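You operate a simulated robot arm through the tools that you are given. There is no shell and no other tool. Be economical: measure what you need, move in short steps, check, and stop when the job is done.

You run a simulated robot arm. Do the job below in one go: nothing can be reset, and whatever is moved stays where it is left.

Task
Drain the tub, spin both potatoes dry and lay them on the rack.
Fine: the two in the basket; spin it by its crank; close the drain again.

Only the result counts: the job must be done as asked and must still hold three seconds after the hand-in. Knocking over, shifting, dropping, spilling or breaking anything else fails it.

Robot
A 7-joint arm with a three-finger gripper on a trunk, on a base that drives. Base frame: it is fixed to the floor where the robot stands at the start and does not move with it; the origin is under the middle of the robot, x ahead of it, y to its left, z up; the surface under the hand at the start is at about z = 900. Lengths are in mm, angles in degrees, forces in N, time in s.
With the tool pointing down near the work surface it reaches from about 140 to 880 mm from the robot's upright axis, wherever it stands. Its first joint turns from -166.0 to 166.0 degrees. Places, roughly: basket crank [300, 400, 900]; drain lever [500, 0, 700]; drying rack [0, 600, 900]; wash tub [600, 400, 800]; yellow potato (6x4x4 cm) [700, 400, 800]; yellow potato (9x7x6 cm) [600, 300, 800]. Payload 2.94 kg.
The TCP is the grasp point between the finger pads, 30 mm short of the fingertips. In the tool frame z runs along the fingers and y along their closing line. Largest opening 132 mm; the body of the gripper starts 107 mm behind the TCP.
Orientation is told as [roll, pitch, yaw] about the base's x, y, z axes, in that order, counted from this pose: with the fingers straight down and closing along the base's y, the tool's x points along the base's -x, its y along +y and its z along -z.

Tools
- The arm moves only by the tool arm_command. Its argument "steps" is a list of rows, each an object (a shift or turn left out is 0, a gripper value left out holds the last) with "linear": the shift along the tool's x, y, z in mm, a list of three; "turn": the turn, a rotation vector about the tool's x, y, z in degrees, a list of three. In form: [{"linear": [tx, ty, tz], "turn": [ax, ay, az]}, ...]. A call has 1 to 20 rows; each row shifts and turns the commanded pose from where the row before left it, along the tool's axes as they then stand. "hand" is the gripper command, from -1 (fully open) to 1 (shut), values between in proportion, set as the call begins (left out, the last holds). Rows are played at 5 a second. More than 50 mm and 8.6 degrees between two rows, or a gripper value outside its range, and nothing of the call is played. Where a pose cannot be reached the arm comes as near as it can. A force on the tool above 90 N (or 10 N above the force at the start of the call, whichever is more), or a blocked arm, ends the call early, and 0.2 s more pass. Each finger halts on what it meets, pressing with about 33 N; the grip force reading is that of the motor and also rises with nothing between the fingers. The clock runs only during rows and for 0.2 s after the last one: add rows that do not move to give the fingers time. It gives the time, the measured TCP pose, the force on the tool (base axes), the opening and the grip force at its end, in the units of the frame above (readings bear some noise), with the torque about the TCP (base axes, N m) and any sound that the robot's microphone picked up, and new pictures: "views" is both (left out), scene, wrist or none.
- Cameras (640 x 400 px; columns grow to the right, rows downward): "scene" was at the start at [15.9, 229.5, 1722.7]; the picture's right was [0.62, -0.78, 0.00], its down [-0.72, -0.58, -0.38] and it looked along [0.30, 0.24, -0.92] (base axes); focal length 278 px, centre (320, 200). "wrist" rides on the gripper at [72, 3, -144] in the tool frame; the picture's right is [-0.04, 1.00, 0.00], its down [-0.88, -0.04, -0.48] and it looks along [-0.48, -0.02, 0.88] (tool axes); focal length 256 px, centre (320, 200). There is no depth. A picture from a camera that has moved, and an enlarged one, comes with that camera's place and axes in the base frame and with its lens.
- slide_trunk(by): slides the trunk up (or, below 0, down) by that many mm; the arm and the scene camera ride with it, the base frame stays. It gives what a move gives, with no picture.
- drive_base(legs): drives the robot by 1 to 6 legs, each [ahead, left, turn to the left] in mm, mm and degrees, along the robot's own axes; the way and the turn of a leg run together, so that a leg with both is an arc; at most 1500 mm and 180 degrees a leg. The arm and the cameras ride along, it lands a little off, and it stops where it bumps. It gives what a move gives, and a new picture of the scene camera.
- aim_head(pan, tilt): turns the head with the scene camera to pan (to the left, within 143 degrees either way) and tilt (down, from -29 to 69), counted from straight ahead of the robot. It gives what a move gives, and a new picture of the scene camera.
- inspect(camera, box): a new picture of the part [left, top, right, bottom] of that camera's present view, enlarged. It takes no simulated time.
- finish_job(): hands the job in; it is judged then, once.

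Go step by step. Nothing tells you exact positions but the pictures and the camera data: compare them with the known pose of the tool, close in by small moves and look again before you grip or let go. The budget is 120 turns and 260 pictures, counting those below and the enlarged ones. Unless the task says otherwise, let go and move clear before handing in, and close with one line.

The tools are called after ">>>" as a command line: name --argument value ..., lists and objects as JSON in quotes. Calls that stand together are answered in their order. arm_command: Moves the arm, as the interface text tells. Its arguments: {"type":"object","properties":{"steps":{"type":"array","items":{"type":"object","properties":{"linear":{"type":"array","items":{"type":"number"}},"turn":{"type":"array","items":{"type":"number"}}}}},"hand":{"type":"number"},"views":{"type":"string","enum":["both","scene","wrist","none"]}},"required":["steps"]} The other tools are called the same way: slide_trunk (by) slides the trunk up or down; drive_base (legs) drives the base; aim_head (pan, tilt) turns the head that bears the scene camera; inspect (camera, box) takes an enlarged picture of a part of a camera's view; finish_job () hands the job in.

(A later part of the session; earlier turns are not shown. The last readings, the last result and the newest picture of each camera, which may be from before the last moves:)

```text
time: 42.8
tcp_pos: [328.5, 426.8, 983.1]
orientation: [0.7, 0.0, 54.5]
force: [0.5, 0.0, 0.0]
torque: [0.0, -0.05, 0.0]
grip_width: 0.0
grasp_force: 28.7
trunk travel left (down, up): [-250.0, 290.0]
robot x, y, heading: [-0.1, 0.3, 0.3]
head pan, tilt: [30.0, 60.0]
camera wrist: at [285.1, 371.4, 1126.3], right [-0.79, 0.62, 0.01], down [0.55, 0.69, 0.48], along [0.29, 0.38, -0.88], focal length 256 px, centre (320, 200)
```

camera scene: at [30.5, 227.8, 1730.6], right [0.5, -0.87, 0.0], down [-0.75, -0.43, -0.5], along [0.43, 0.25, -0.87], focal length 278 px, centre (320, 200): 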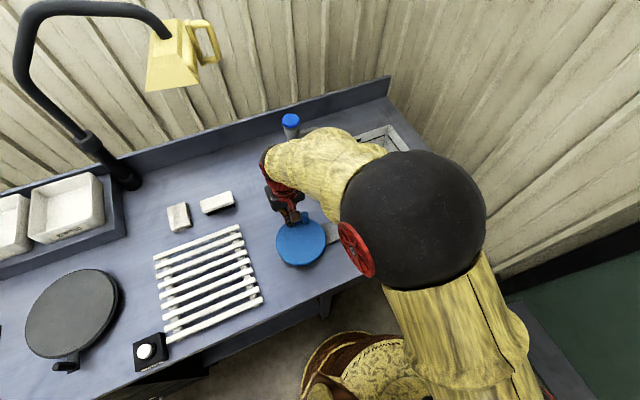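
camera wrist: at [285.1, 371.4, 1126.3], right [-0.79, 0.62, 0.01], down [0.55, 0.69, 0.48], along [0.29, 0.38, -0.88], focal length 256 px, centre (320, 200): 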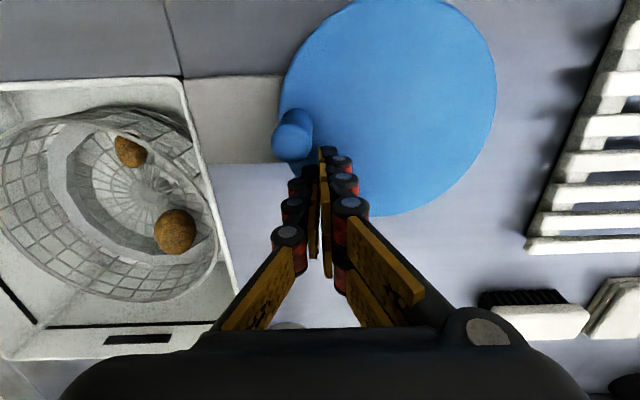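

Now the fingers are free and just behind the knob (knob at about 266° on the tool-frame circle, fingers at 234°). I push round again with a gentle ramp.

>>> arm_command --steps '[{"linear": [-1.9, -5.8, 0]}, {"linear": [14.9, -8.1, 0]}, {"linear": [16.5, -3.9, 0]}, {"linear": [22.5, 1.5, 0]}, {"linear": [25.2, 12.6, 0]}, {"linear": [17.5, 22, 0]}, {"linear": [6.6, 28.5, 0]}, {"linear": [-7.6, 30.5, 0]}, {"linear": [-23, 24.6, 0]}, {"linear": [-32.1, 9.9, 0]}, {"linear": [-32.8, -7.6, 0]}, {"linear": [-24.6, -23, 0]}, {"linear": [-9.9, -32.1, 0]}, {"linear": [7.6, -32.8, 0]}, {"linear": [23, -24.6, 0]}, {"linear": [32.1, -9.9, 0]}, {"linear": [32.8, 7.6, 0]}, {"linear": [24.6, 23, 0]}, {"linear": [9.9, 32.1, 0]}, {"linear": [-7.6, 32.8, 0]}]' --views "wrist"

```text
time: 45.8
tcp_pos: [315.1, 454.5, 976.0]
orientation: [0.9, 1.7, 54.4]
force: [1.3, 1.1, -1.1]
torque: [-0.08, 0.17, 0.03]
grip_width: 0.2
grasp_force: 28.4
trunk travel left (down, up): [-250.0, 290.0]
robot x, y, heading: [0.0, 3.0, 0.4]
head pan, tilt: [30.0, 60.0]
stopped in row 14: the force on the tool passed its limit at 102 N (the readings are from after the stop); the commanded pose is now the measured one
camera wrist: at [275.7, 401.3, 1121.3], right [-0.79, 0.62, 0.01], down [0.56, 0.7, 0.45], along [0.27, 0.36, -0.89], focal length 256 px, centre (320, 200)
```

wrist: 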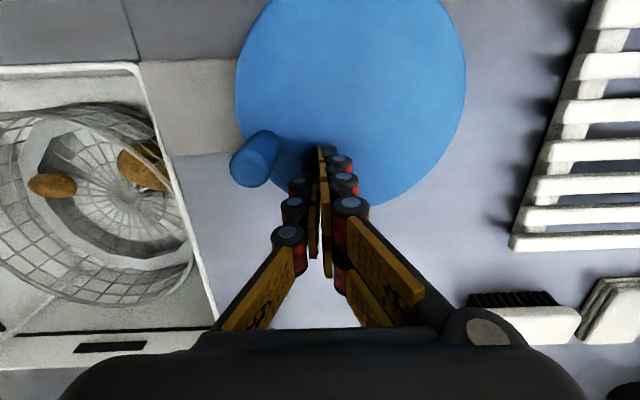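

The faster pace trips the force limit. I straighten the hand and push at a steadier ~22° per row.

>>> arm_command --steps '[{"linear": [-7.9, -7.7, -6], "turn": [0.9, -1.7, 0]}, {"linear": [7.3, -12.1, 0]}, {"linear": [12, -12, 0]}, {"linear": [17.4, -9.5, 0]}, {"linear": [22.2, -3.9, 0]}, {"linear": [24.9, 4.9, 0]}, {"linear": [21.1, 14.1, 0]}, {"linear": [14.1, 21.1, 0]}, {"linear": [4.9, 24.9, 0]}, {"linear": [-4.9, 24.9, 0]}, {"linear": [-14.1, 21.1, 0]}, {"linear": [-21.1, 14.1, 0]}, {"linear": [-24.9, 4.9, 0]}, {"linear": [-24.9, -4.9, 0]}, {"linear": [-21.1, -14.1, 0]}, {"linear": [-14.1, -21.1, 0]}, {"linear": [-4.9, -24.9, 0]}, {"linear": [4.9, -24.9, 0]}, {"linear": [14.1, -21.1, 0]}, {"linear": [21.1, -14.1, 0]}]' --views "wrist"

>>> inspect --camera "wrist" --box '[0, 0, 260, 360]'

```text
time: 49.7
tcp_pos: [317.9, 448.6, 980.6]
orientation: [0.3, 0.9, 54.6]
force: [1.7, 0.9, -0.4]
torque: [-0.05, 0.2, 0.02]
grip_width: 0.1
grasp_force: 28.6
trunk travel left (down, up): [-250.0, 290.0]
robot x, y, heading: [-2.3, -0.4, 1.0]
head pan, tilt: [30.0, 60.0]
stopped in row 19: the force on the tool passed its limit at 96 N (the readings are from after the stop); the commanded pose is now the measured one
camera wrist: at [275.4, 395.1, 1124.0], right [-0.79, 0.61, 0.0], down [0.55, 0.7, 0.46], along [0.28, 0.37, -0.89], focal length 256 px, centre (320, 200)
```

wrist: 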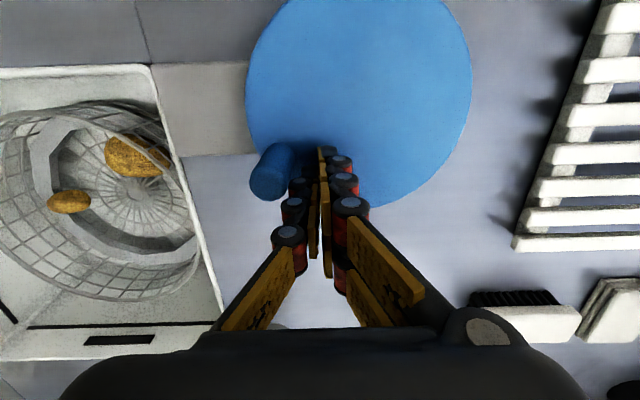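

```text
1.11 times, centred on (130, 180) of wrist
camera zoom: at [275.4, 395.1, 1124.0], right [-0.79, 0.61, 0.0], down [0.55, 0.7, 0.46], along [0.28, 0.37, -0.89], focal length 284 px, centre (531, 222)
```

zoom: 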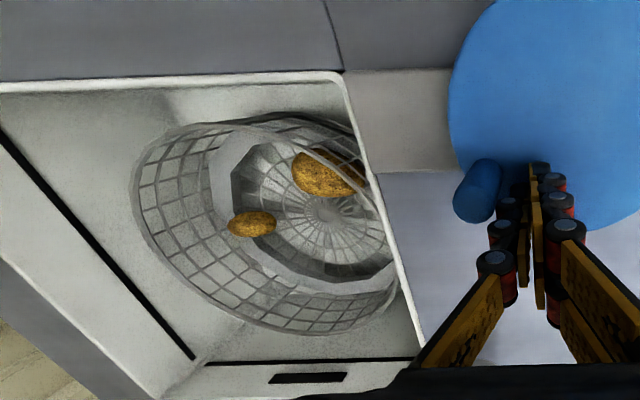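

The potatoes are turning from dark brown to yellow, so they are drying. Another turn, slower in the segment where it trips.

>>> arm_command --steps '[{"linear": [-13.1, 3.3, 0], "turn": [0.3, -0.9, 0]}, {"linear": [9.4, -17.4, 0]}, {"linear": [12, -12, 0]}, {"linear": [17.4, -9.5, 0]}, {"linear": [22.2, -3.9, 0]}, {"linear": [24.9, 4.9, 0]}, {"linear": [21.1, 14.1, 0]}, {"linear": [14.1, 21.1, 0]}, {"linear": [4.9, 24.9, 0]}, {"linear": [-4.9, 24.9, 0]}, {"linear": [-14.1, 21.1, 0]}, {"linear": [-21.1, 14.1, 0]}, {"linear": [-24.9, 4.9, 0]}, {"linear": [-24.9, -4.9, 0]}, {"linear": [-21.1, -14.1, 0]}, {"linear": [-14.1, -21.1, 0]}, {"linear": [-4.9, -24.9, 0]}, {"linear": [2.2, -16.8, 0]}, {"linear": [6.5, -15.7, 0]}, {"linear": [10.3, -13.5, 0]}]' --views "wrist"

>>> inspect --camera "wrist" --box '[0, 0, 260, 360]'

```text
time: 53.9
tcp_pos: [329.6, 435.2, 982.6]
orientation: [-0.1, -0.1, 54.6]
force: [1.0, 0.5, -0.5]
torque: [-0.01, -0.03, -0.02]
grip_width: 0.1
grasp_force: 29.0
trunk travel left (down, up): [-250.0, 290.0]
robot x, y, heading: [0.7, 0.4, 1.0]
head pan, tilt: [30.0, 60.0]
camera wrist: at [285.6, 380.0, 1124.8], right [-0.79, 0.61, 0.0], down [0.54, 0.69, 0.48], along [0.29, 0.38, -0.88], focal length 256 px, centre (320, 200)
```

wrist: 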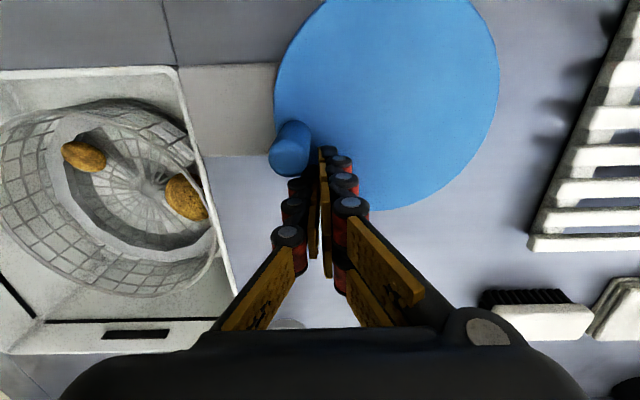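

```text
1.11 times, centred on (130, 180) of wrist
camera zoom: at [285.6, 380.0, 1124.8], right [-0.79, 0.61, 0.0], down [0.54, 0.69, 0.48], along [0.29, 0.38, -0.88], focal length 284 px, centre (531, 222)
```

zoom: 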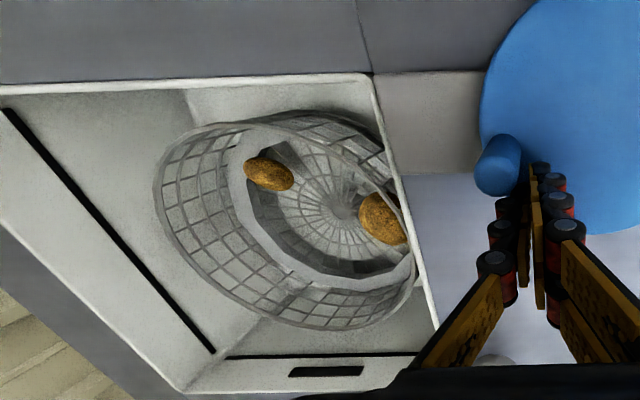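

That turn ran without a trip. I repeat it.

>>> arm_command --steps '[{"linear": [13.5, -10.3, 0]}, {"linear": [15.7, -6.5, 0]}, {"linear": [16.8, -2.2, 0]}, {"linear": [24.9, 4.9, 0]}, {"linear": [21.1, 14.1, 0]}, {"linear": [14.1, 21.1, 0]}, {"linear": [4.9, 24.9, 0]}, {"linear": [-4.9, 24.9, 0]}, {"linear": [-14.1, 21.1, 0]}, {"linear": [-21.1, 14.1, 0]}, {"linear": [-24.9, 4.9, 0]}, {"linear": [-24.9, -4.9, 0]}, {"linear": [-21.1, -14.1, 0]}, {"linear": [-14.1, -21.1, 0]}, {"linear": [-4.9, -24.9, 0]}, {"linear": [2.2, -16.8, 0]}, {"linear": [6.5, -15.7, 0]}, {"linear": [10.3, -13.5, 0]}]' --views "none"

>>> arm_command --steps '[{"linear": [13.5, -10.3, 0]}, {"linear": [15.7, -6.5, 0]}, {"linear": [16.8, -2.2, 0]}, {"linear": [24.9, 4.9, 0]}, {"linear": [21.1, 14.1, 0]}, {"linear": [14.1, 21.1, 0]}, {"linear": [4.9, 24.9, 0]}, {"linear": [-4.9, 24.9, 0]}, {"linear": [-14.1, 21.1, 0]}, {"linear": [-21.1, 14.1, 0]}, {"linear": [-24.9, 4.9, 0]}, {"linear": [-24.9, -4.9, 0]}, {"linear": [-21.1, -14.1, 0]}, {"linear": [-14.1, -21.1, 0]}, {"linear": [-4.9, -24.9, 0]}, {"linear": [2.2, -16.8, 0]}, {"linear": [6.5, -15.7, 0]}, {"linear": [10.3, -13.5, 0]}]' --views "wrist"

>>> inspect --camera "wrist" --box '[0, 0, 260, 360]'

```text
time: 57.6
tcp_pos: [319.3, 444.4, 975.8]
orientation: [0.4, 1.0, 54.9]
force: [1.9, -0.4, -0.5]
torque: [0.01, 0.17, 0.05]
grip_width: 0.0
grasp_force: 28.4
trunk travel left (down, up): [-250.0, 290.0]
robot x, y, heading: [-0.8, -2.8, 1.2]
head pan, tilt: [30.0, 60.0]
stopped in row 18: the force on the tool passed its limit at 97 N (the readings are from after the stop); the commanded pose is now the measured one
```

```text
time: 58.7
tcp_pos: [279.4, 391.1, 983.9]
orientation: [0.3, -1.0, 55.0]
force: [-10.2, 31.8, -10.8]
torque: [0.53, 0.28, -0.16]
grip_width: 6.0
grasp_force: 28.5
trunk travel left (down, up): [-250.0, 290.0]
robot x, y, heading: [-5.1, 3.9, 0.9]
head pan, tilt: [30.0, 60.0]
stopped in row 5: the force on the tool passed its limit at 98 N (the readings are from after the stop); the commanded pose is now the measured one
camera wrist: at [233.1, 333.8, 1125.9], right [-0.79, 0.61, 0.01], down [0.53, 0.69, 0.49], along [0.29, 0.39, -0.87], focal length 256 px, centre (320, 200)
```

wrist: 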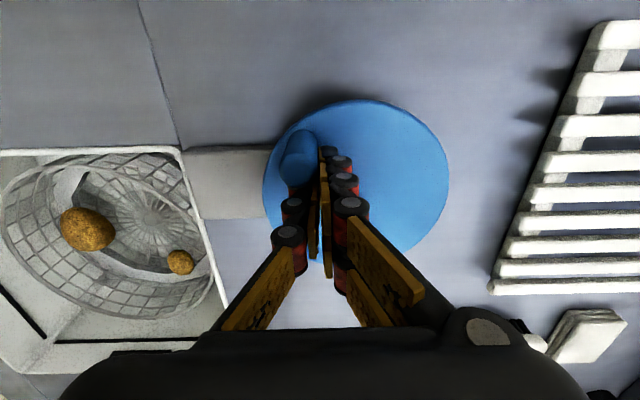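

```text
1.11 times, centred on (130, 180) of wrist
camera zoom: at [233.1, 333.8, 1125.9], right [-0.79, 0.61, 0.01], down [0.53, 0.69, 0.49], along [0.29, 0.39, -0.87], focal length 284 px, centre (531, 222)
```

zoom: 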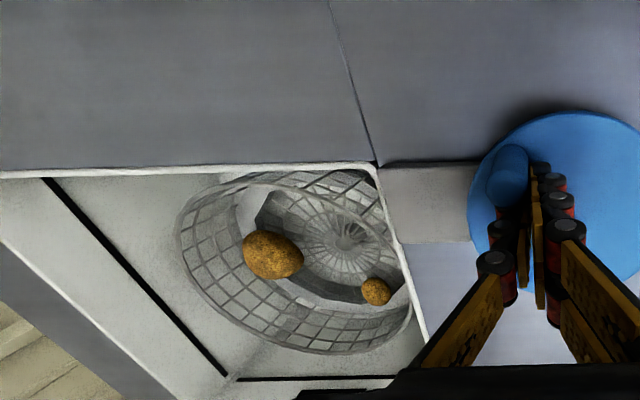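

Tripped again, since the commanded pose had been reset off the circle. I go back behind the knob and make another turn, one call at a time.

>>> arm_command --steps '[{"linear": [-2, 10, 0]}, {"linear": [-28, 0, 0], "turn": [0.3, 1.0, 0]}, {"linear": [0, -20, 0]}, {"linear": [3, -20, 0]}, {"linear": [8, -6, 0]}, {"linear": [14.5, 0.9, 0]}, {"linear": [15.7, 6.5, 0]}, {"linear": [13.5, 10.3, 0]}, {"linear": [14.1, 21.1, 0]}, {"linear": [4.9, 24.9, 0]}, {"linear": [-4.9, 24.9, 0]}, {"linear": [-14.1, 21.1, 0]}, {"linear": [-21.1, 14.1, 0]}, {"linear": [-24.9, 4.9, 0]}, {"linear": [-24.9, -4.9, 0]}, {"linear": [-21.1, -14.1, 0]}, {"linear": [-14.1, -21.1, 0]}, {"linear": [-4.9, -24.9, 0]}, {"linear": [2.2, -16.8, 0]}, {"linear": [6.5, -15.7, 0]}]' --views "wrist"

>>> inspect --camera "wrist" --box '[0, 60, 230, 300]'

```text
time: 62.9
tcp_pos: [309.3, 445.7, 979.2]
orientation: [0.4, 1.7, 55.1]
force: [-21.6, -7.0, 0.1]
torque: [0.18, -0.4, -0.32]
grip_width: 0.0
grasp_force: 28.0
trunk travel left (down, up): [-250.0, 290.0]
robot x, y, heading: [-4.3, -1.1, 1.4]
head pan, tilt: [30.0, 60.0]
stopped in row 20: the force on the tool passed its limit at 97 N (the readings are from after the stop); the commanded pose is now the measured one
camera wrist: at [268.1, 393.1, 1123.7], right [-0.79, 0.61, 0.0], down [0.54, 0.71, 0.45], along [0.27, 0.36, -0.89], focal length 256 px, centre (320, 200)
```

wrist: 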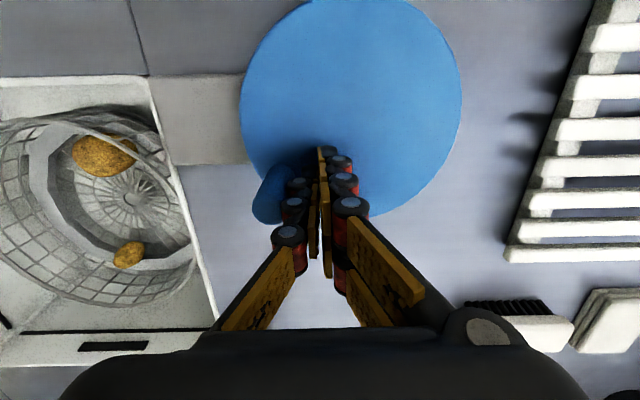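

```text
1.67 times, centred on (115, 180) of wrist
camera zoom: at [268.1, 393.1, 1123.7], right [-0.79, 0.61, 0.0], down [0.54, 0.71, 0.45], along [0.27, 0.36, -0.89], focal length 427 px, centre (662, 233)
```

zoom: 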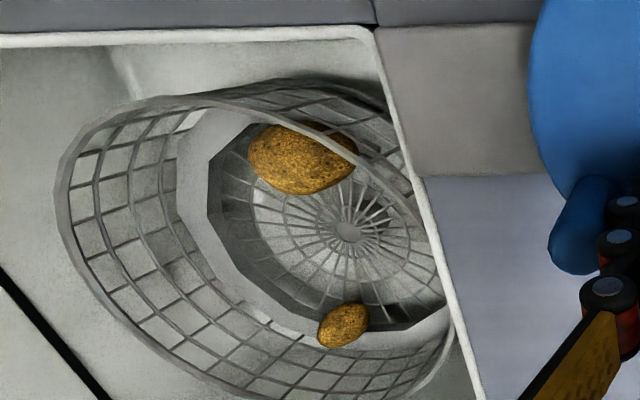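

The potatoes look matte yellow now. I do one more careful turn to be sure, ending before the awkward segment.

>>> arm_command --steps '[{"linear": [-23, 3.2, -2], "turn": [0.4, -1.7, 0]}, {"linear": [7.5, -15.5, 0]}, {"linear": [10.3, -13.5, 0]}, {"linear": [13.5, -10.3, 0]}, {"linear": [15.7, -6.5, 0]}, {"linear": [16.8, -2.2, 0]}, {"linear": [24.9, 4.9, 0]}, {"linear": [21.1, 14.1, 0]}, {"linear": [14.1, 21.1, 0]}, {"linear": [4.9, 24.9, 0]}, {"linear": [-4.9, 24.9, 0]}, {"linear": [-14.1, 21.1, 0]}, {"linear": [-21.1, 14.1, 0]}, {"linear": [-24.9, 4.9, 0]}, {"linear": [-24.9, -4.9, 0]}, {"linear": [-21.1, -14.1, 0]}, {"linear": [-14.1, -21.1, 0]}, {"linear": [-4.9, -24.9, 0]}, {}, {}]' --views "wrist"

>>> inspect --camera "wrist" --box '[0, 60, 230, 300]'

```text
time: 67.1
tcp_pos: [309.9, 479.3, 982.3]
orientation: [-0.2, -0.3, 55.0]
force: [-0.3, -0.3, -0.5]
torque: [0.03, -0.01, 0.02]
grip_width: 0.0
grasp_force: 28.6
trunk travel left (down, up): [-250.0, 290.0]
robot x, y, heading: [-5.7, 4.0, 0.9]
head pan, tilt: [30.0, 60.0]
camera wrist: at [264.7, 424.1, 1124.9], right [-0.79, 0.61, 0.0], down [0.53, 0.7, 0.48], along [0.29, 0.38, -0.88], focal length 256 px, centre (320, 200)
```

wrist: 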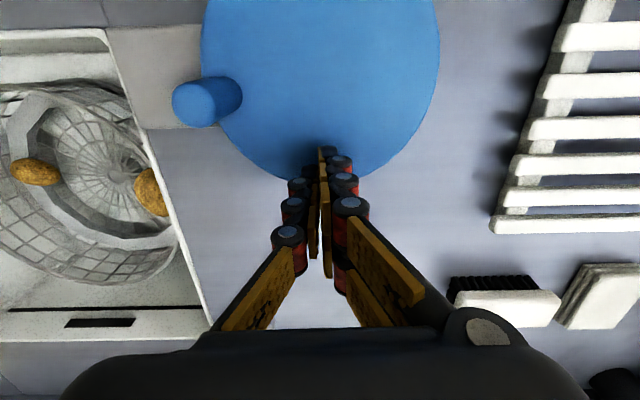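

```text
1.67 times, centred on (115, 180) of wrist
camera zoom: at [264.7, 424.1, 1124.9], right [-0.79, 0.61, 0.0], down [0.53, 0.7, 0.48], along [0.29, 0.38, -0.88], focal length 427 px, centre (662, 233)
```

zoom: 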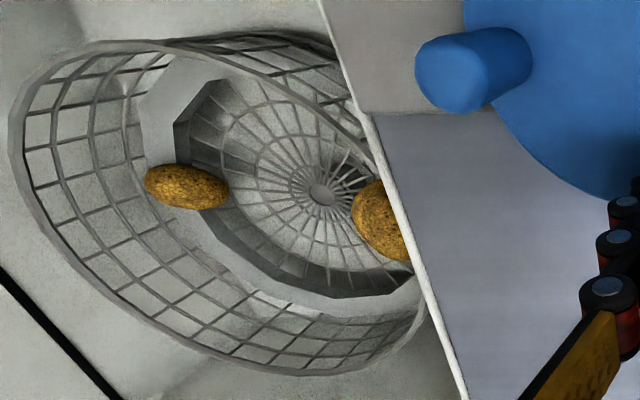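

One more such turn for safety.

>>> arm_command --steps '[{"linear": [2.2, -16.8, 0]}, {"linear": [6.5, -15.7, 0]}, {"linear": [10.3, -13.5, 0]}, {"linear": [13.5, -10.3, 0]}, {"linear": [15.7, -6.5, 0]}, {"linear": [16.8, -2.2, 0]}, {"linear": [24.9, 4.9, 0]}, {"linear": [21.1, 14.1, 0]}, {"linear": [14.1, 21.1, 0]}, {"linear": [4.9, 24.9, 0]}, {"linear": [-4.9, 24.9, 0]}, {"linear": [-14.1, 21.1, 0]}, {"linear": [-21.1, 14.1, 0]}, {"linear": [-24.9, 4.9, 0]}, {"linear": [-24.9, -4.9, 0]}, {"linear": [-21.1, -14.1, 0]}, {"linear": [-14.1, -21.1, 0]}, {"linear": [-4.9, -24.9, 0]}, {}, {}]' --views "wrist"

>>> inspect --camera "wrist" --box '[0, 60, 230, 300]'

```text
time: 71.3
tcp_pos: [313.2, 478.0, 981.7]
orientation: [-0.2, -0.4, 55.0]
force: [-0.2, 0.4, 0.2]
torque: [-0.06, 0.04, 0.01]
grip_width: 0.1
grasp_force: 28.7
trunk travel left (down, up): [-250.0, 290.0]
robot x, y, heading: [-2.3, 4.2, 1.0]
head pan, tilt: [30.0, 60.0]
camera wrist: at [268.4, 422.7, 1123.4], right [-0.79, 0.61, 0.0], down [0.53, 0.7, 0.48], along [0.29, 0.38, -0.88], focal length 256 px, centre (320, 200)
```

wrist: 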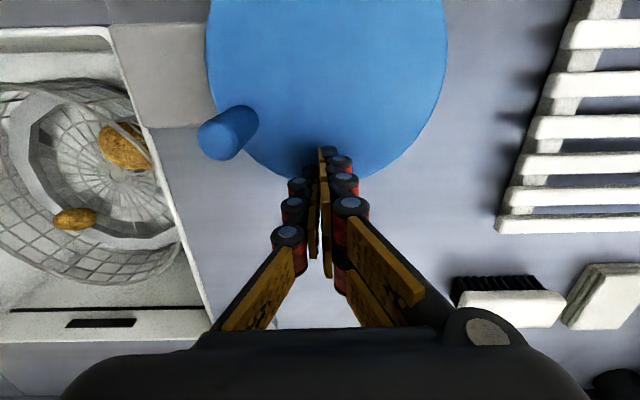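

```text
1.67 times, centred on (115, 180) of wrist
camera zoom: at [268.4, 422.7, 1123.4], right [-0.79, 0.61, 0.0], down [0.53, 0.7, 0.48], along [0.29, 0.38, -0.88], focal length 427 px, centre (662, 233)
```

zoom: 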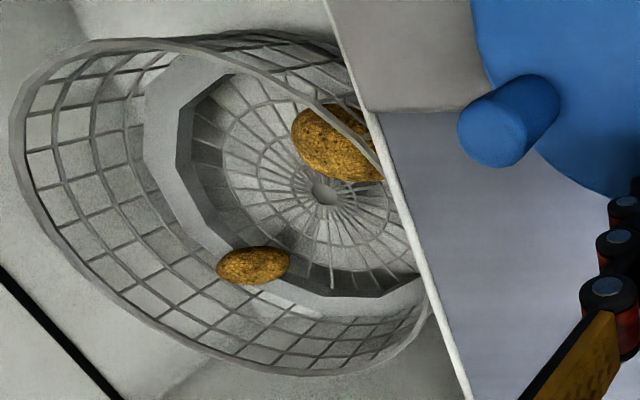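

Potatoes are yellow and matte. I lift off and move over the tub to look into the basket.

>>> arm_command --steps '[{"linear": [-5, 5, -20]}, {"linear": [0, 0, -45]}, {"linear": [0, 0, -45]}, {"linear": [0, 0, -40]}, {"linear": [-8, -40, 0]}, {"linear": [-8, -40, 0]}, {"linear": [-8, -40, 0]}, {"linear": [-8, -40, 0]}, {"linear": [-8, -40, 0]}, {"linear": [-8, -40, 0]}, {"linear": [-8, -40, 0]}, {"linear": [-8, -40, 0]}, {}, {}]' --hand -1 --views "both"

>>> inspect --camera "wrist" --box '[120, 0, 520, 330]'

```text
time: 74.3
tcp_pos: [609.2, 356.3, 1132.2]
orientation: [-0.2, -0.3, 55.0]
force: [0.0, -0.2, 0.0]
torque: [0.02, -0.03, 0.02]
grip_width: 132.3
grasp_force: 0.0
trunk travel left (down, up): [-250.0, 290.0]
robot x, y, heading: [-5.4, 3.9, 1.0]
head pan, tilt: [30.0, 60.0]
camera scene: at [19.3, 229.6, 1730.8], right [0.52, -0.86, 0.0], down [-0.74, -0.45, -0.5], along [0.43, 0.26, -0.87], focal length 278 px, centre (320, 200)
camera wrist: at [563.8, 299.6, 1274.4], right [-0.79, 0.61, 0.0], down [0.53, 0.7, 0.48], along [0.29, 0.38, -0.88], focal length 256 px, centre (320, 200)
```

scene: 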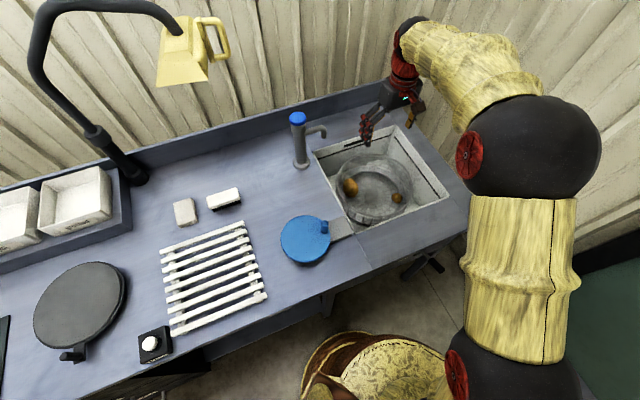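
wrist: 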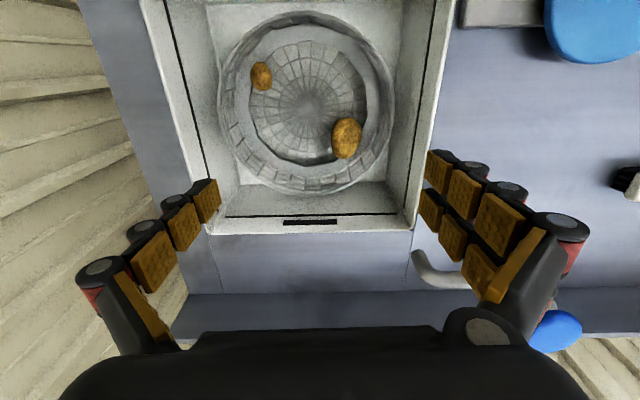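

```text
1.21 times, centred on (320, 165) of wrist
camera zoom: at [563.8, 299.6, 1274.4], right [-0.79, 0.61, 0.0], down [0.53, 0.7, 0.48], along [0.29, 0.38, -0.88], focal length 310 px, centre (320, 242)
```

zoom: 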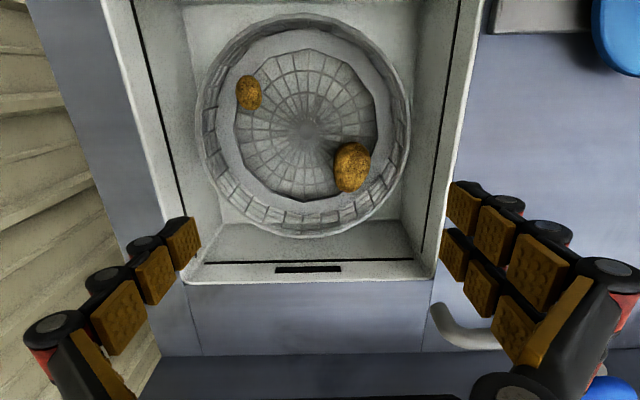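

Both potatoes lie in the basket against its wall: the big one near (604,437,780), the small one near (659,256,775). I line up above the big one with the closing line along the wall.

>>> arm_command --steps '[{"turn": [0, 0, -8]}, {"turn": [0, 0, -8]}, {"turn": [0, 0, -8]}, {"turn": [0, 0, -1]}, {"linear": [-39.4, 9.5, 0]}, {"linear": [-39.5, 9.5, 0]}, {"linear": [0, 0, 45]}, {"linear": [0, 0, 45]}, {"linear": [0, 0, 45]}, {"linear": [0, 0, 45]}, {}]' --views "both"

>>> inspect --camera "wrist" --box '[190, 60, 450, 330]'

```text
time: 76.7
tcp_pos: [605.0, 433.7, 952.2]
orientation: [-0.2, -0.2, 80.0]
force: [0.0, -0.1, 0.3]
torque: [-0.04, 0.04, -0.01]
grip_width: 132.1
grasp_force: 0.0
trunk travel left (down, up): [-250.0, 290.0]
robot x, y, heading: [-5.5, 1.1, 1.3]
head pan, tilt: [30.0, 60.0]
camera scene: at [19.6, 229.8, 1730.8], right [0.52, -0.86, 0.0], down [-0.74, -0.45, -0.5], along [0.43, 0.26, -0.87], focal length 278 px, centre (320, 200)
camera wrist: at [589.1, 365.0, 1094.4], right [-0.98, 0.22, 0.0], down [0.19, 0.86, 0.48], along [0.11, 0.47, -0.88], focal length 256 px, centre (320, 200)
```

scene: 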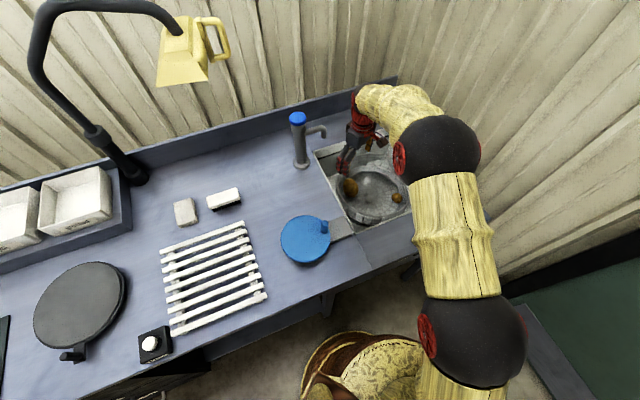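
wrist: 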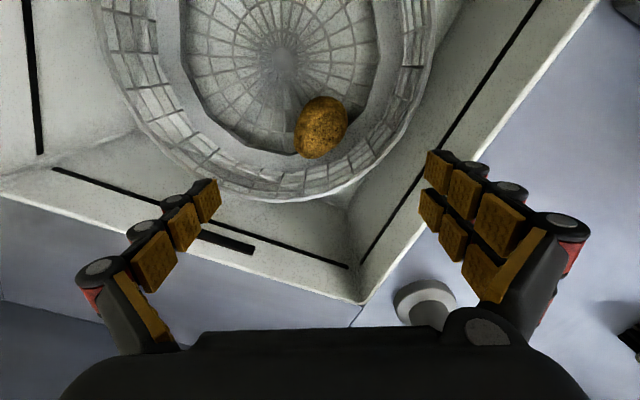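

```text
1.48 times, centred on (320, 195) of wrist
camera zoom: at [589.1, 365.0, 1094.4], right [-0.98, 0.22, 0.0], down [0.19, 0.86, 0.48], along [0.11, 0.47, -0.88], focal length 379 px, centre (320, 207)
```

zoom: 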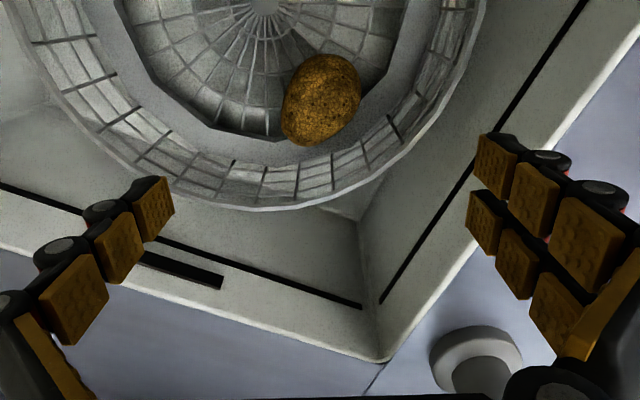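

The closing line suits the potato's narrow side (~65–70 mm). I set the opening to about 90 mm to stay clear of the basket wall and descend part-way.

>>> arm_command --steps '[{"linear": [-1.5, 1.8, 0]}, {"linear": [0, 0, 30]}, {"linear": [0, 0, 30]}, {"linear": [0, 0, 25]}, {}, {}]' --hand -0.36 --views "wrist"

>>> inspect --camera "wrist" --box '[190, 60, 450, 330]'

```text
time: 78.1
tcp_pos: [603.1, 438.2, 867.4]
orientation: [-0.2, -0.2, 80.0]
force: [0.1, -0.7, -0.2]
torque: [-0.01, -0.02, -0.02]
grip_width: 89.6
grasp_force: 0.1
trunk travel left (down, up): [-250.0, 290.0]
robot x, y, heading: [-6.2, 1.5, 1.1]
head pan, tilt: [30.0, 60.0]
camera wrist: at [586.7, 368.0, 1010.1], right [-0.98, 0.22, 0.0], down [0.19, 0.86, 0.48], along [0.11, 0.47, -0.88], focal length 256 px, centre (320, 200)
```

wrist: 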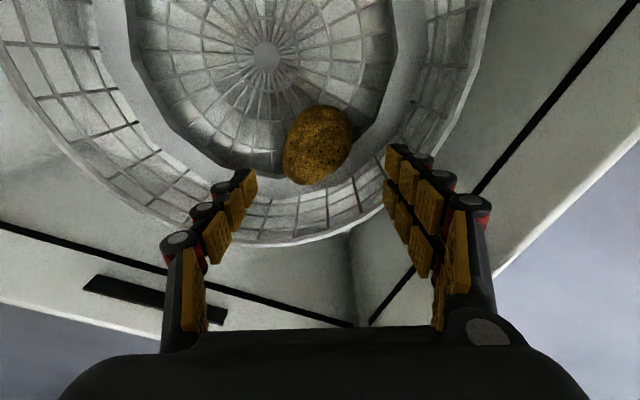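

```text
1.48 times, centred on (320, 195) of wrist
camera zoom: at [586.7, 368.0, 1010.1], right [-0.98, 0.22, 0.0], down [0.19, 0.86, 0.48], along [0.11, 0.47, -0.88], focal length 379 px, centre (320, 207)
```

zoom: 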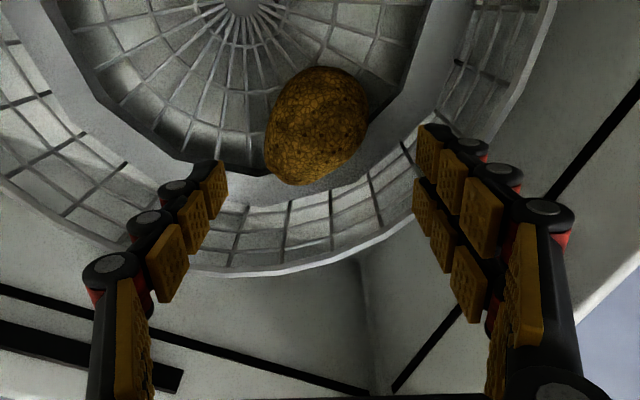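

Aligned. I go down in small steps toward z≈785, watching force.

>>> arm_command --steps '[{"linear": [0, 0, 20]}, {"linear": [0, 0, 20]}, {"linear": [0, 0, 20]}, {"linear": [0, 0, 20]}, {}]' --views "both"

>>> inspect --camera "wrist" --box '[190, 60, 450, 330]'

```text
time: 79.3
tcp_pos: [601.1, 437.5, 785.7]
orientation: [-0.1, -0.3, 80.0]
force: [2.9, -5.0, 9.0]
torque: [0.4, 0.44, 0.25]
grip_width: 101.4
grasp_force: 1.0
trunk travel left (down, up): [-250.0, 290.0]
robot x, y, heading: [-9.2, 7.6, 1.3]
head pan, tilt: [30.0, 60.0]
camera scene: at [19.5, 228.7, 1730.8], right [0.52, -0.86, 0.0], down [-0.74, -0.45, -0.5], along [0.43, 0.26, -0.87], focal length 278 px, centre (320, 200)
camera wrist: at [584.5, 369.2, 928.7], right [-0.98, 0.22, 0.0], down [0.19, 0.86, 0.48], along [0.1, 0.47, -0.88], focal length 256 px, centre (320, 200)
```

scene: 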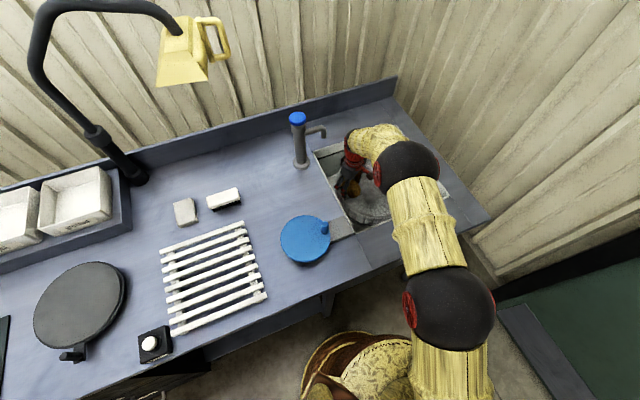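
wrist: 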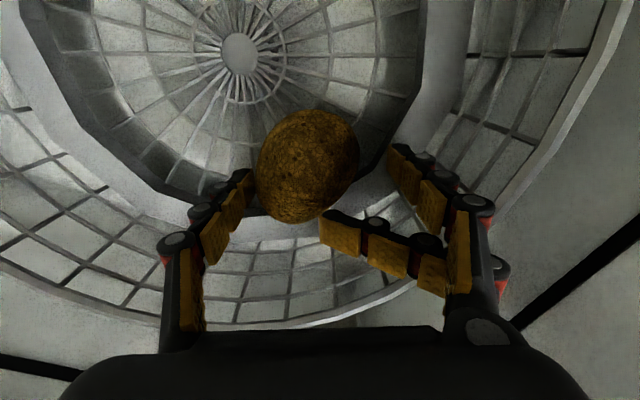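

```text
1.48 times, centred on (320, 195) of wrist
camera zoom: at [584.5, 369.2, 928.7], right [-0.98, 0.22, 0.0], down [0.19, 0.86, 0.48], along [0.1, 0.47, -0.88], focal length 379 px, centre (320, 207)
```

zoom: 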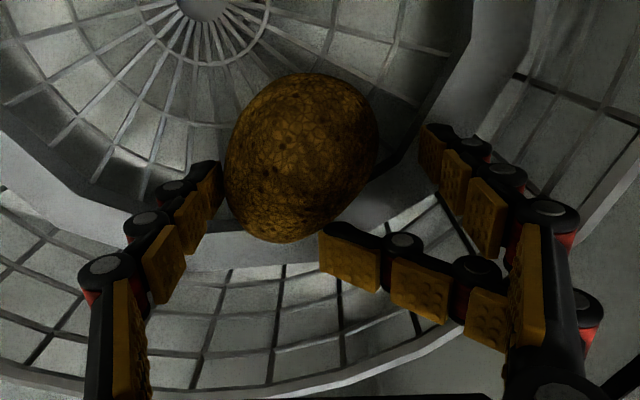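

One prong is being bent by the basket wall. I lift a bit, shift inward toward the basket centre, and look again.

>>> arm_command --steps '[{"linear": [0, 0, -20]}, {"linear": [0, 0, -20]}, {"linear": [9, -4, 0]}, {}, {}]' --views "wrist"

>>> inspect --camera "wrist" --box '[190, 60, 450, 330]'

```text
time: 80.5
tcp_pos: [606.4, 427.8, 827.1]
orientation: [-0.2, -0.2, 80.0]
force: [-0.3, 1.4, 1.1]
torque: [-0.01, -0.05, -0.02]
grip_width: 90.0
grasp_force: 0.1
trunk travel left (down, up): [-250.0, 290.0]
robot x, y, heading: [-3.9, 2.0, 1.0]
head pan, tilt: [30.0, 60.0]
camera wrist: at [589.3, 360.4, 969.0], right [-0.98, 0.22, 0.0], down [0.19, 0.86, 0.48], along [0.11, 0.47, -0.88], focal length 256 px, centre (320, 200)
```

wrist: 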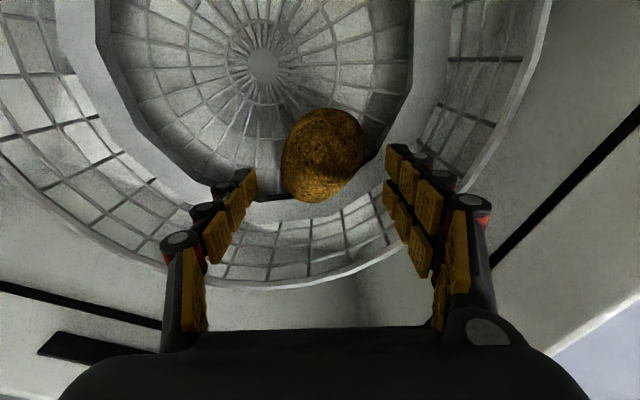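

```text
1.48 times, centred on (320, 195) of wrist
camera zoom: at [589.3, 360.4, 969.0], right [-0.98, 0.22, 0.0], down [0.19, 0.86, 0.48], along [0.11, 0.47, -0.88], focal length 379 px, centre (320, 207)
```

zoom: 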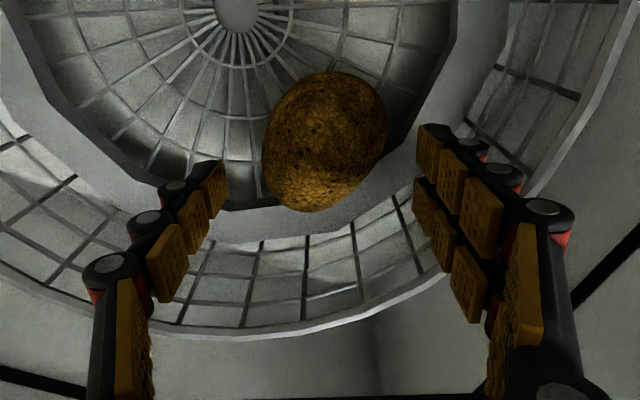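

I rotate another 15° so the two-pronged side stays off the wall, centre on the potato and descend again.

>>> arm_command --steps '[{"turn": [0, 0, -7.5]}, {"turn": [0, 0, -7.5]}, {"linear": [0.5, 4.4, 0]}, {"linear": [0, 0, 15]}, {"linear": [0, 0, 15]}, {"linear": [0, 0, 10]}, {}]' --views "wrist"

>>> inspect --camera "wrist" --box '[190, 60, 450, 330]'

```text
time: 82.1
tcp_pos: [601.3, 428.5, 786.2]
orientation: [-0.2, -0.1, 95.0]
force: [0.0, -0.2, 0.1]
torque: [0.04, -0.03, 0.01]
grip_width: 89.9
grasp_force: 0.0
trunk travel left (down, up): [-250.0, 290.0]
robot x, y, heading: [-5.3, 2.7, 1.1]
head pan, tilt: [30.0, 60.0]
camera wrist: at [603.0, 357.5, 929.2], right [-1.0, -0.04, 0.0], down [-0.04, 0.88, 0.48], along [-0.02, 0.48, -0.88], focal length 256 px, centre (320, 200)
```

wrist: 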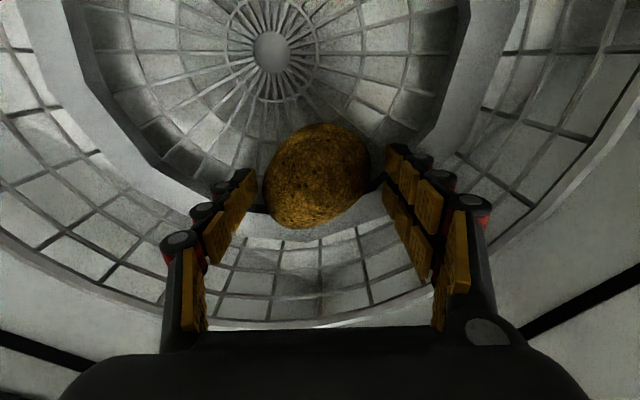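

```text
1.48 times, centred on (320, 195) of wrist
camera zoom: at [603.0, 357.5, 929.2], right [-1.0, -0.04, 0.0], down [-0.04, 0.88, 0.48], along [-0.02, 0.48, -0.88], focal length 379 px, centre (320, 207)
```

zoom: 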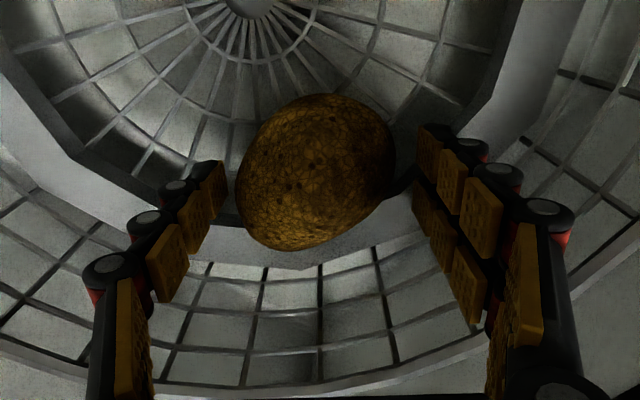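

Both fingers straddle the potato with no contact. A little lower, then I close.

>>> arm_command --steps '[{"linear": [2, 0, 8]}, {}]' --views "none"

>>> arm_command --steps '[{}, {}, {}, {}, {}, {}]' --hand 1 --views "wrist"

```text
time: 82.7
tcp_pos: [601.0, 424.4, 778.5]
orientation: [-0.3, -0.2, 95.1]
force: [-0.1, -1.0, 0.3]
torque: [0.01, 0.02, 0.02]
grip_width: 89.9
grasp_force: 0.0
trunk travel left (down, up): [-250.0, 290.0]
robot x, y, heading: [-4.4, 2.9, 1.1]
head pan, tilt: [30.0, 60.0]
```

```text
time: 84.1
tcp_pos: [602.6, 426.9, 780.7]
orientation: [-0.4, -0.2, 95.0]
force: [-3.8, 6.8, 19.9]
torque: [0.37, 0.83, -0.06]
grip_width: 76.5
grasp_force: 32.8
trunk travel left (down, up): [-250.0, 290.0]
robot x, y, heading: [-3.9, 1.3, 1.7]
head pan, tilt: [30.0, 60.0]
camera wrist: at [603.0, 355.2, 923.4], right [-1.0, -0.04, -0.01], down [-0.04, 0.88, 0.48], along [-0.02, 0.48, -0.88], focal length 256 px, centre (320, 200)
```

wrist: 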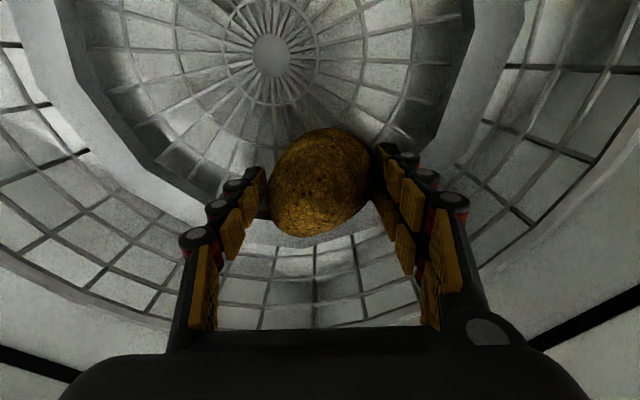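

Gripped at 76 mm with 33 N. I lift and check.

>>> arm_command --steps '[{"linear": [0, 0, -15]}, {"linear": [0, 0, -15]}, {"linear": [0, 0, -20]}, {"linear": [5, 0, -25]}, {}]' --views "wrist"

```text
time: 85.3
tcp_pos: [601.2, 420.1, 853.9]
orientation: [-0.1, -0.2, 95.0]
force: [0.5, 0.6, -1.7]
torque: [0.02, 0.02, -0.02]
grip_width: 76.7
grasp_force: 33.2
trunk travel left (down, up): [-250.0, 290.0]
robot x, y, heading: [-7.4, 3.4, 1.3]
head pan, tilt: [30.0, 60.0]
camera wrist: at [604.1, 350.3, 997.2], right [-1.0, -0.04, 0.0], down [-0.04, 0.88, 0.48], along [-0.02, 0.48, -0.88], focal length 256 px, centre (320, 200)
```

wrist: 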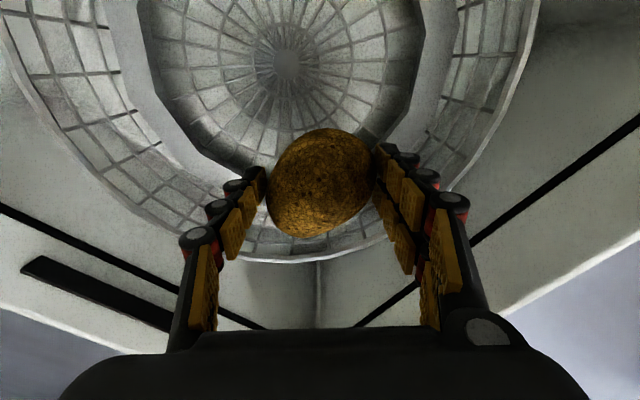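

Potato is held securely. I lift out and carry it around the front of the faucet toward the rack.

>>> arm_command --steps '[{"linear": [0, 0, -45]}, {"linear": [0, 0, -45]}, {"linear": [0, 0, -45]}, {"linear": [0, 0, -45]}, {"linear": [0, 0, -40]}, {"linear": [0, 42, 0]}, {"linear": [0, 42, 0]}, {"linear": [0, 42, 0]}, {"linear": [0, 42, 0]}, {"linear": [0, 42, 0]}, {"linear": [0, 42, 0]}, {}]' --views "wrist"

>>> arm_command --steps '[{"linear": [-26.3, 32.8, 0]}, {"linear": [-26.3, 32.8, 0]}, {"linear": [-26.3, 32.8, 0]}, {"linear": [-26.3, 32.8, 0]}, {"linear": [-26.3, 32.8, 0]}, {"linear": [-26.3, 32.8, 0]}, {"linear": [-26.3, 32.8, 0]}, {"linear": [-26.3, 32.8, 0]}, {}]' --views "both"

```text
time: 87.9
tcp_pos: [350.2, 397.2, 1073.3]
orientation: [-0.3, -0.2, 95.0]
force: [-0.3, 0.3, -1.4]
torque: [-0.01, -0.01, 0.04]
grip_width: 76.1
grasp_force: 33.4
trunk travel left (down, up): [-250.0, 290.0]
robot x, y, heading: [-3.5, 4.2, 1.3]
head pan, tilt: [30.0, 60.0]
camera wrist: at [353.4, 327.2, 1216.0], right [-1.0, -0.04, 0.0], down [-0.04, 0.88, 0.48], along [-0.02, 0.48, -0.88], focal length 256 px, centre (320, 200)
```

wrist: 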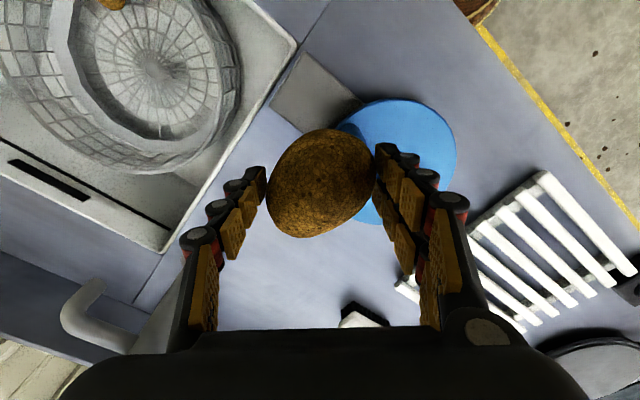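

```text
time: 89.9
tcp_pos: [69.9, 582.7, 1071.4]
orientation: [-0.3, -0.1, 95.1]
force: [-0.7, -0.2, -1.8]
torque: [-0.03, -0.01, 0.03]
grip_width: 75.7
grasp_force: 32.9
trunk travel left (down, up): [-250.0, 290.0]
robot x, y, heading: [-5.6, 3.8, 1.3]
head pan, tilt: [30.0, 60.0]
camera scene: at [18.8, 230.0, 1730.7], right [0.52, -0.86, 0.0], down [-0.74, -0.45, -0.5], along [0.43, 0.26, -0.87], focal length 278 px, centre (320, 200)
camera wrist: at [72.2, 512.5, 1214.1], right [-1.0, -0.04, 0.0], down [-0.04, 0.88, 0.48], along [-0.02, 0.48, -0.88], focal length 256 px, centre (320, 200)
```

scene: 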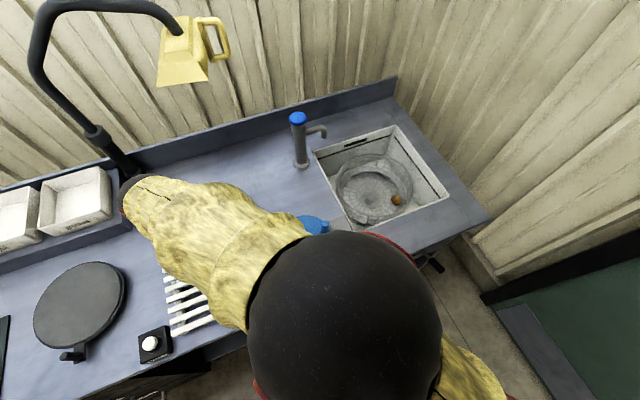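
wrist: 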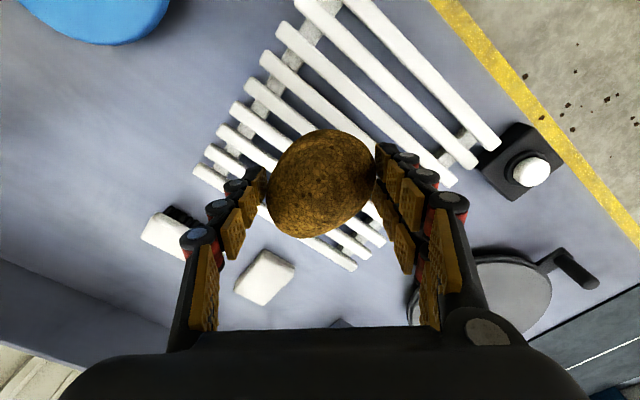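

The rack spans about (40,610) ± 120 mm; the potato is over its one half. I lower toward the slats.

>>> arm_command --steps '[{"linear": [0, 0, 35]}, {"linear": [0, 0, 35]}, {}]' --views "wrist"

```text
time: 90.7
tcp_pos: [72.6, 581.7, 1002.2]
orientation: [-0.3, -0.2, 95.0]
force: [-0.9, 0.6, -1.9]
torque: [-0.02, 0.0, -0.02]
grip_width: 75.8
grasp_force: 32.9
trunk travel left (down, up): [-250.0, 290.0]
robot x, y, heading: [-3.7, 2.5, 1.3]
head pan, tilt: [30.0, 60.0]
camera wrist: at [73.4, 512.3, 1144.4], right [-1.0, -0.04, 0.0], down [-0.04, 0.88, 0.48], along [-0.02, 0.48, -0.88], focal length 256 px, centre (320, 200)
```

wrist: 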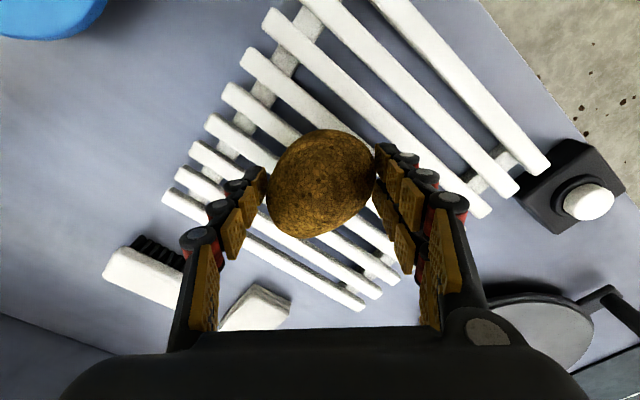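

>>> arm_command --steps '[{"linear": [0, 0, 10]}, {"linear": [0, 0, 10]}, {}]' --views "none"

>>> arm_command --steps '[{"linear": [0, 0, 4]}, {"linear": [0, 0, 4]}, {}]' --views "wrist"

```text
time: 91.5
tcp_pos: [70.1, 584.2, 983.1]
orientation: [-0.3, -0.2, 95.0]
force: [-0.4, 0.2, -1.1]
torque: [0.03, 0.02, -0.02]
grip_width: 76.0
grasp_force: 32.8
trunk travel left (down, up): [-250.0, 290.0]
robot x, y, heading: [-2.2, 2.7, 1.2]
head pan, tilt: [30.0, 60.0]
```

```text
time: 92.3
tcp_pos: [70.3, 584.0, 975.1]
orientation: [-0.3, -0.1, 95.0]
force: [0.0, 0.0, -1.1]
torque: [0.03, -0.03, 0.02]
grip_width: 75.9
grasp_force: 32.6
trunk travel left (down, up): [-250.0, 290.0]
robot x, y, heading: [-3.2, 3.7, 1.2]
head pan, tilt: [30.0, 60.0]
camera wrist: at [72.5, 513.9, 1117.1], right [-1.0, -0.04, 0.0], down [-0.04, 0.88, 0.48], along [-0.02, 0.48, -0.88], focal length 256 px, centre (320, 200)
```

wrist: 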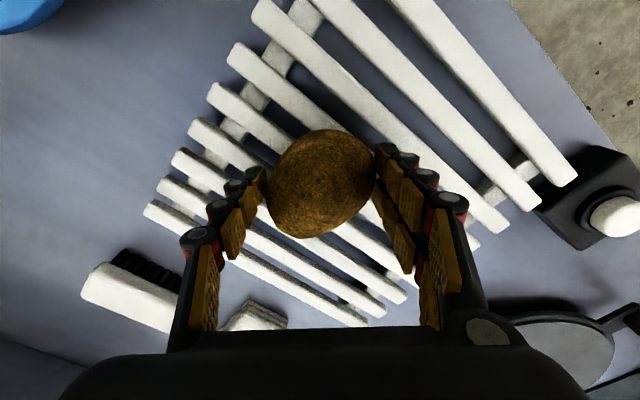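

>>> arm_command --steps '[{"linear": [0, 0, 4]}, {"linear": [0, 0, 4]}, {}]' --views "none"

>>> arm_command --steps '[{"linear": [0, 0, 3]}, {"linear": [0, 0, 3]}, {}]' --views "wrist"

```text
time: 93.1
tcp_pos: [69.6, 585.7, 969.4]
orientation: [-0.2, -0.5, 95.1]
force: [-2.4, -1.2, 23.0]
torque: [-0.04, 0.15, -0.14]
grip_width: 75.4
grasp_force: 32.8
trunk travel left (down, up): [-250.0, 290.0]
robot x, y, heading: [-3.3, 0.5, 1.1]
head pan, tilt: [30.0, 60.0]
```

```text
time: 93.9
tcp_pos: [70.3, 583.7, 962.5]
orientation: [-0.2, -0.5, 95.0]
force: [1.2, 2.6, 23.6]
torque: [0.09, -0.02, -0.18]
grip_width: 73.2
grasp_force: 32.8
trunk travel left (down, up): [-250.0, 290.0]
robot x, y, heading: [-5.3, 0.1, 1.0]
head pan, tilt: [30.0, 60.0]
camera wrist: at [72.4, 513.7, 1104.6], right [-1.0, -0.04, 0.0], down [-0.04, 0.88, 0.48], along [-0.02, 0.48, -0.88], focal length 256 px, centre (320, 200)
```

wrist: 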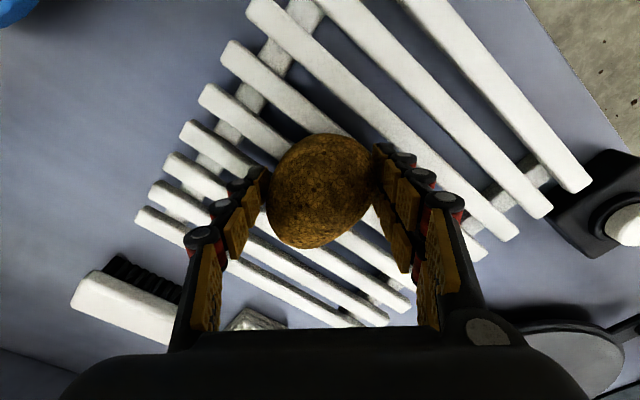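

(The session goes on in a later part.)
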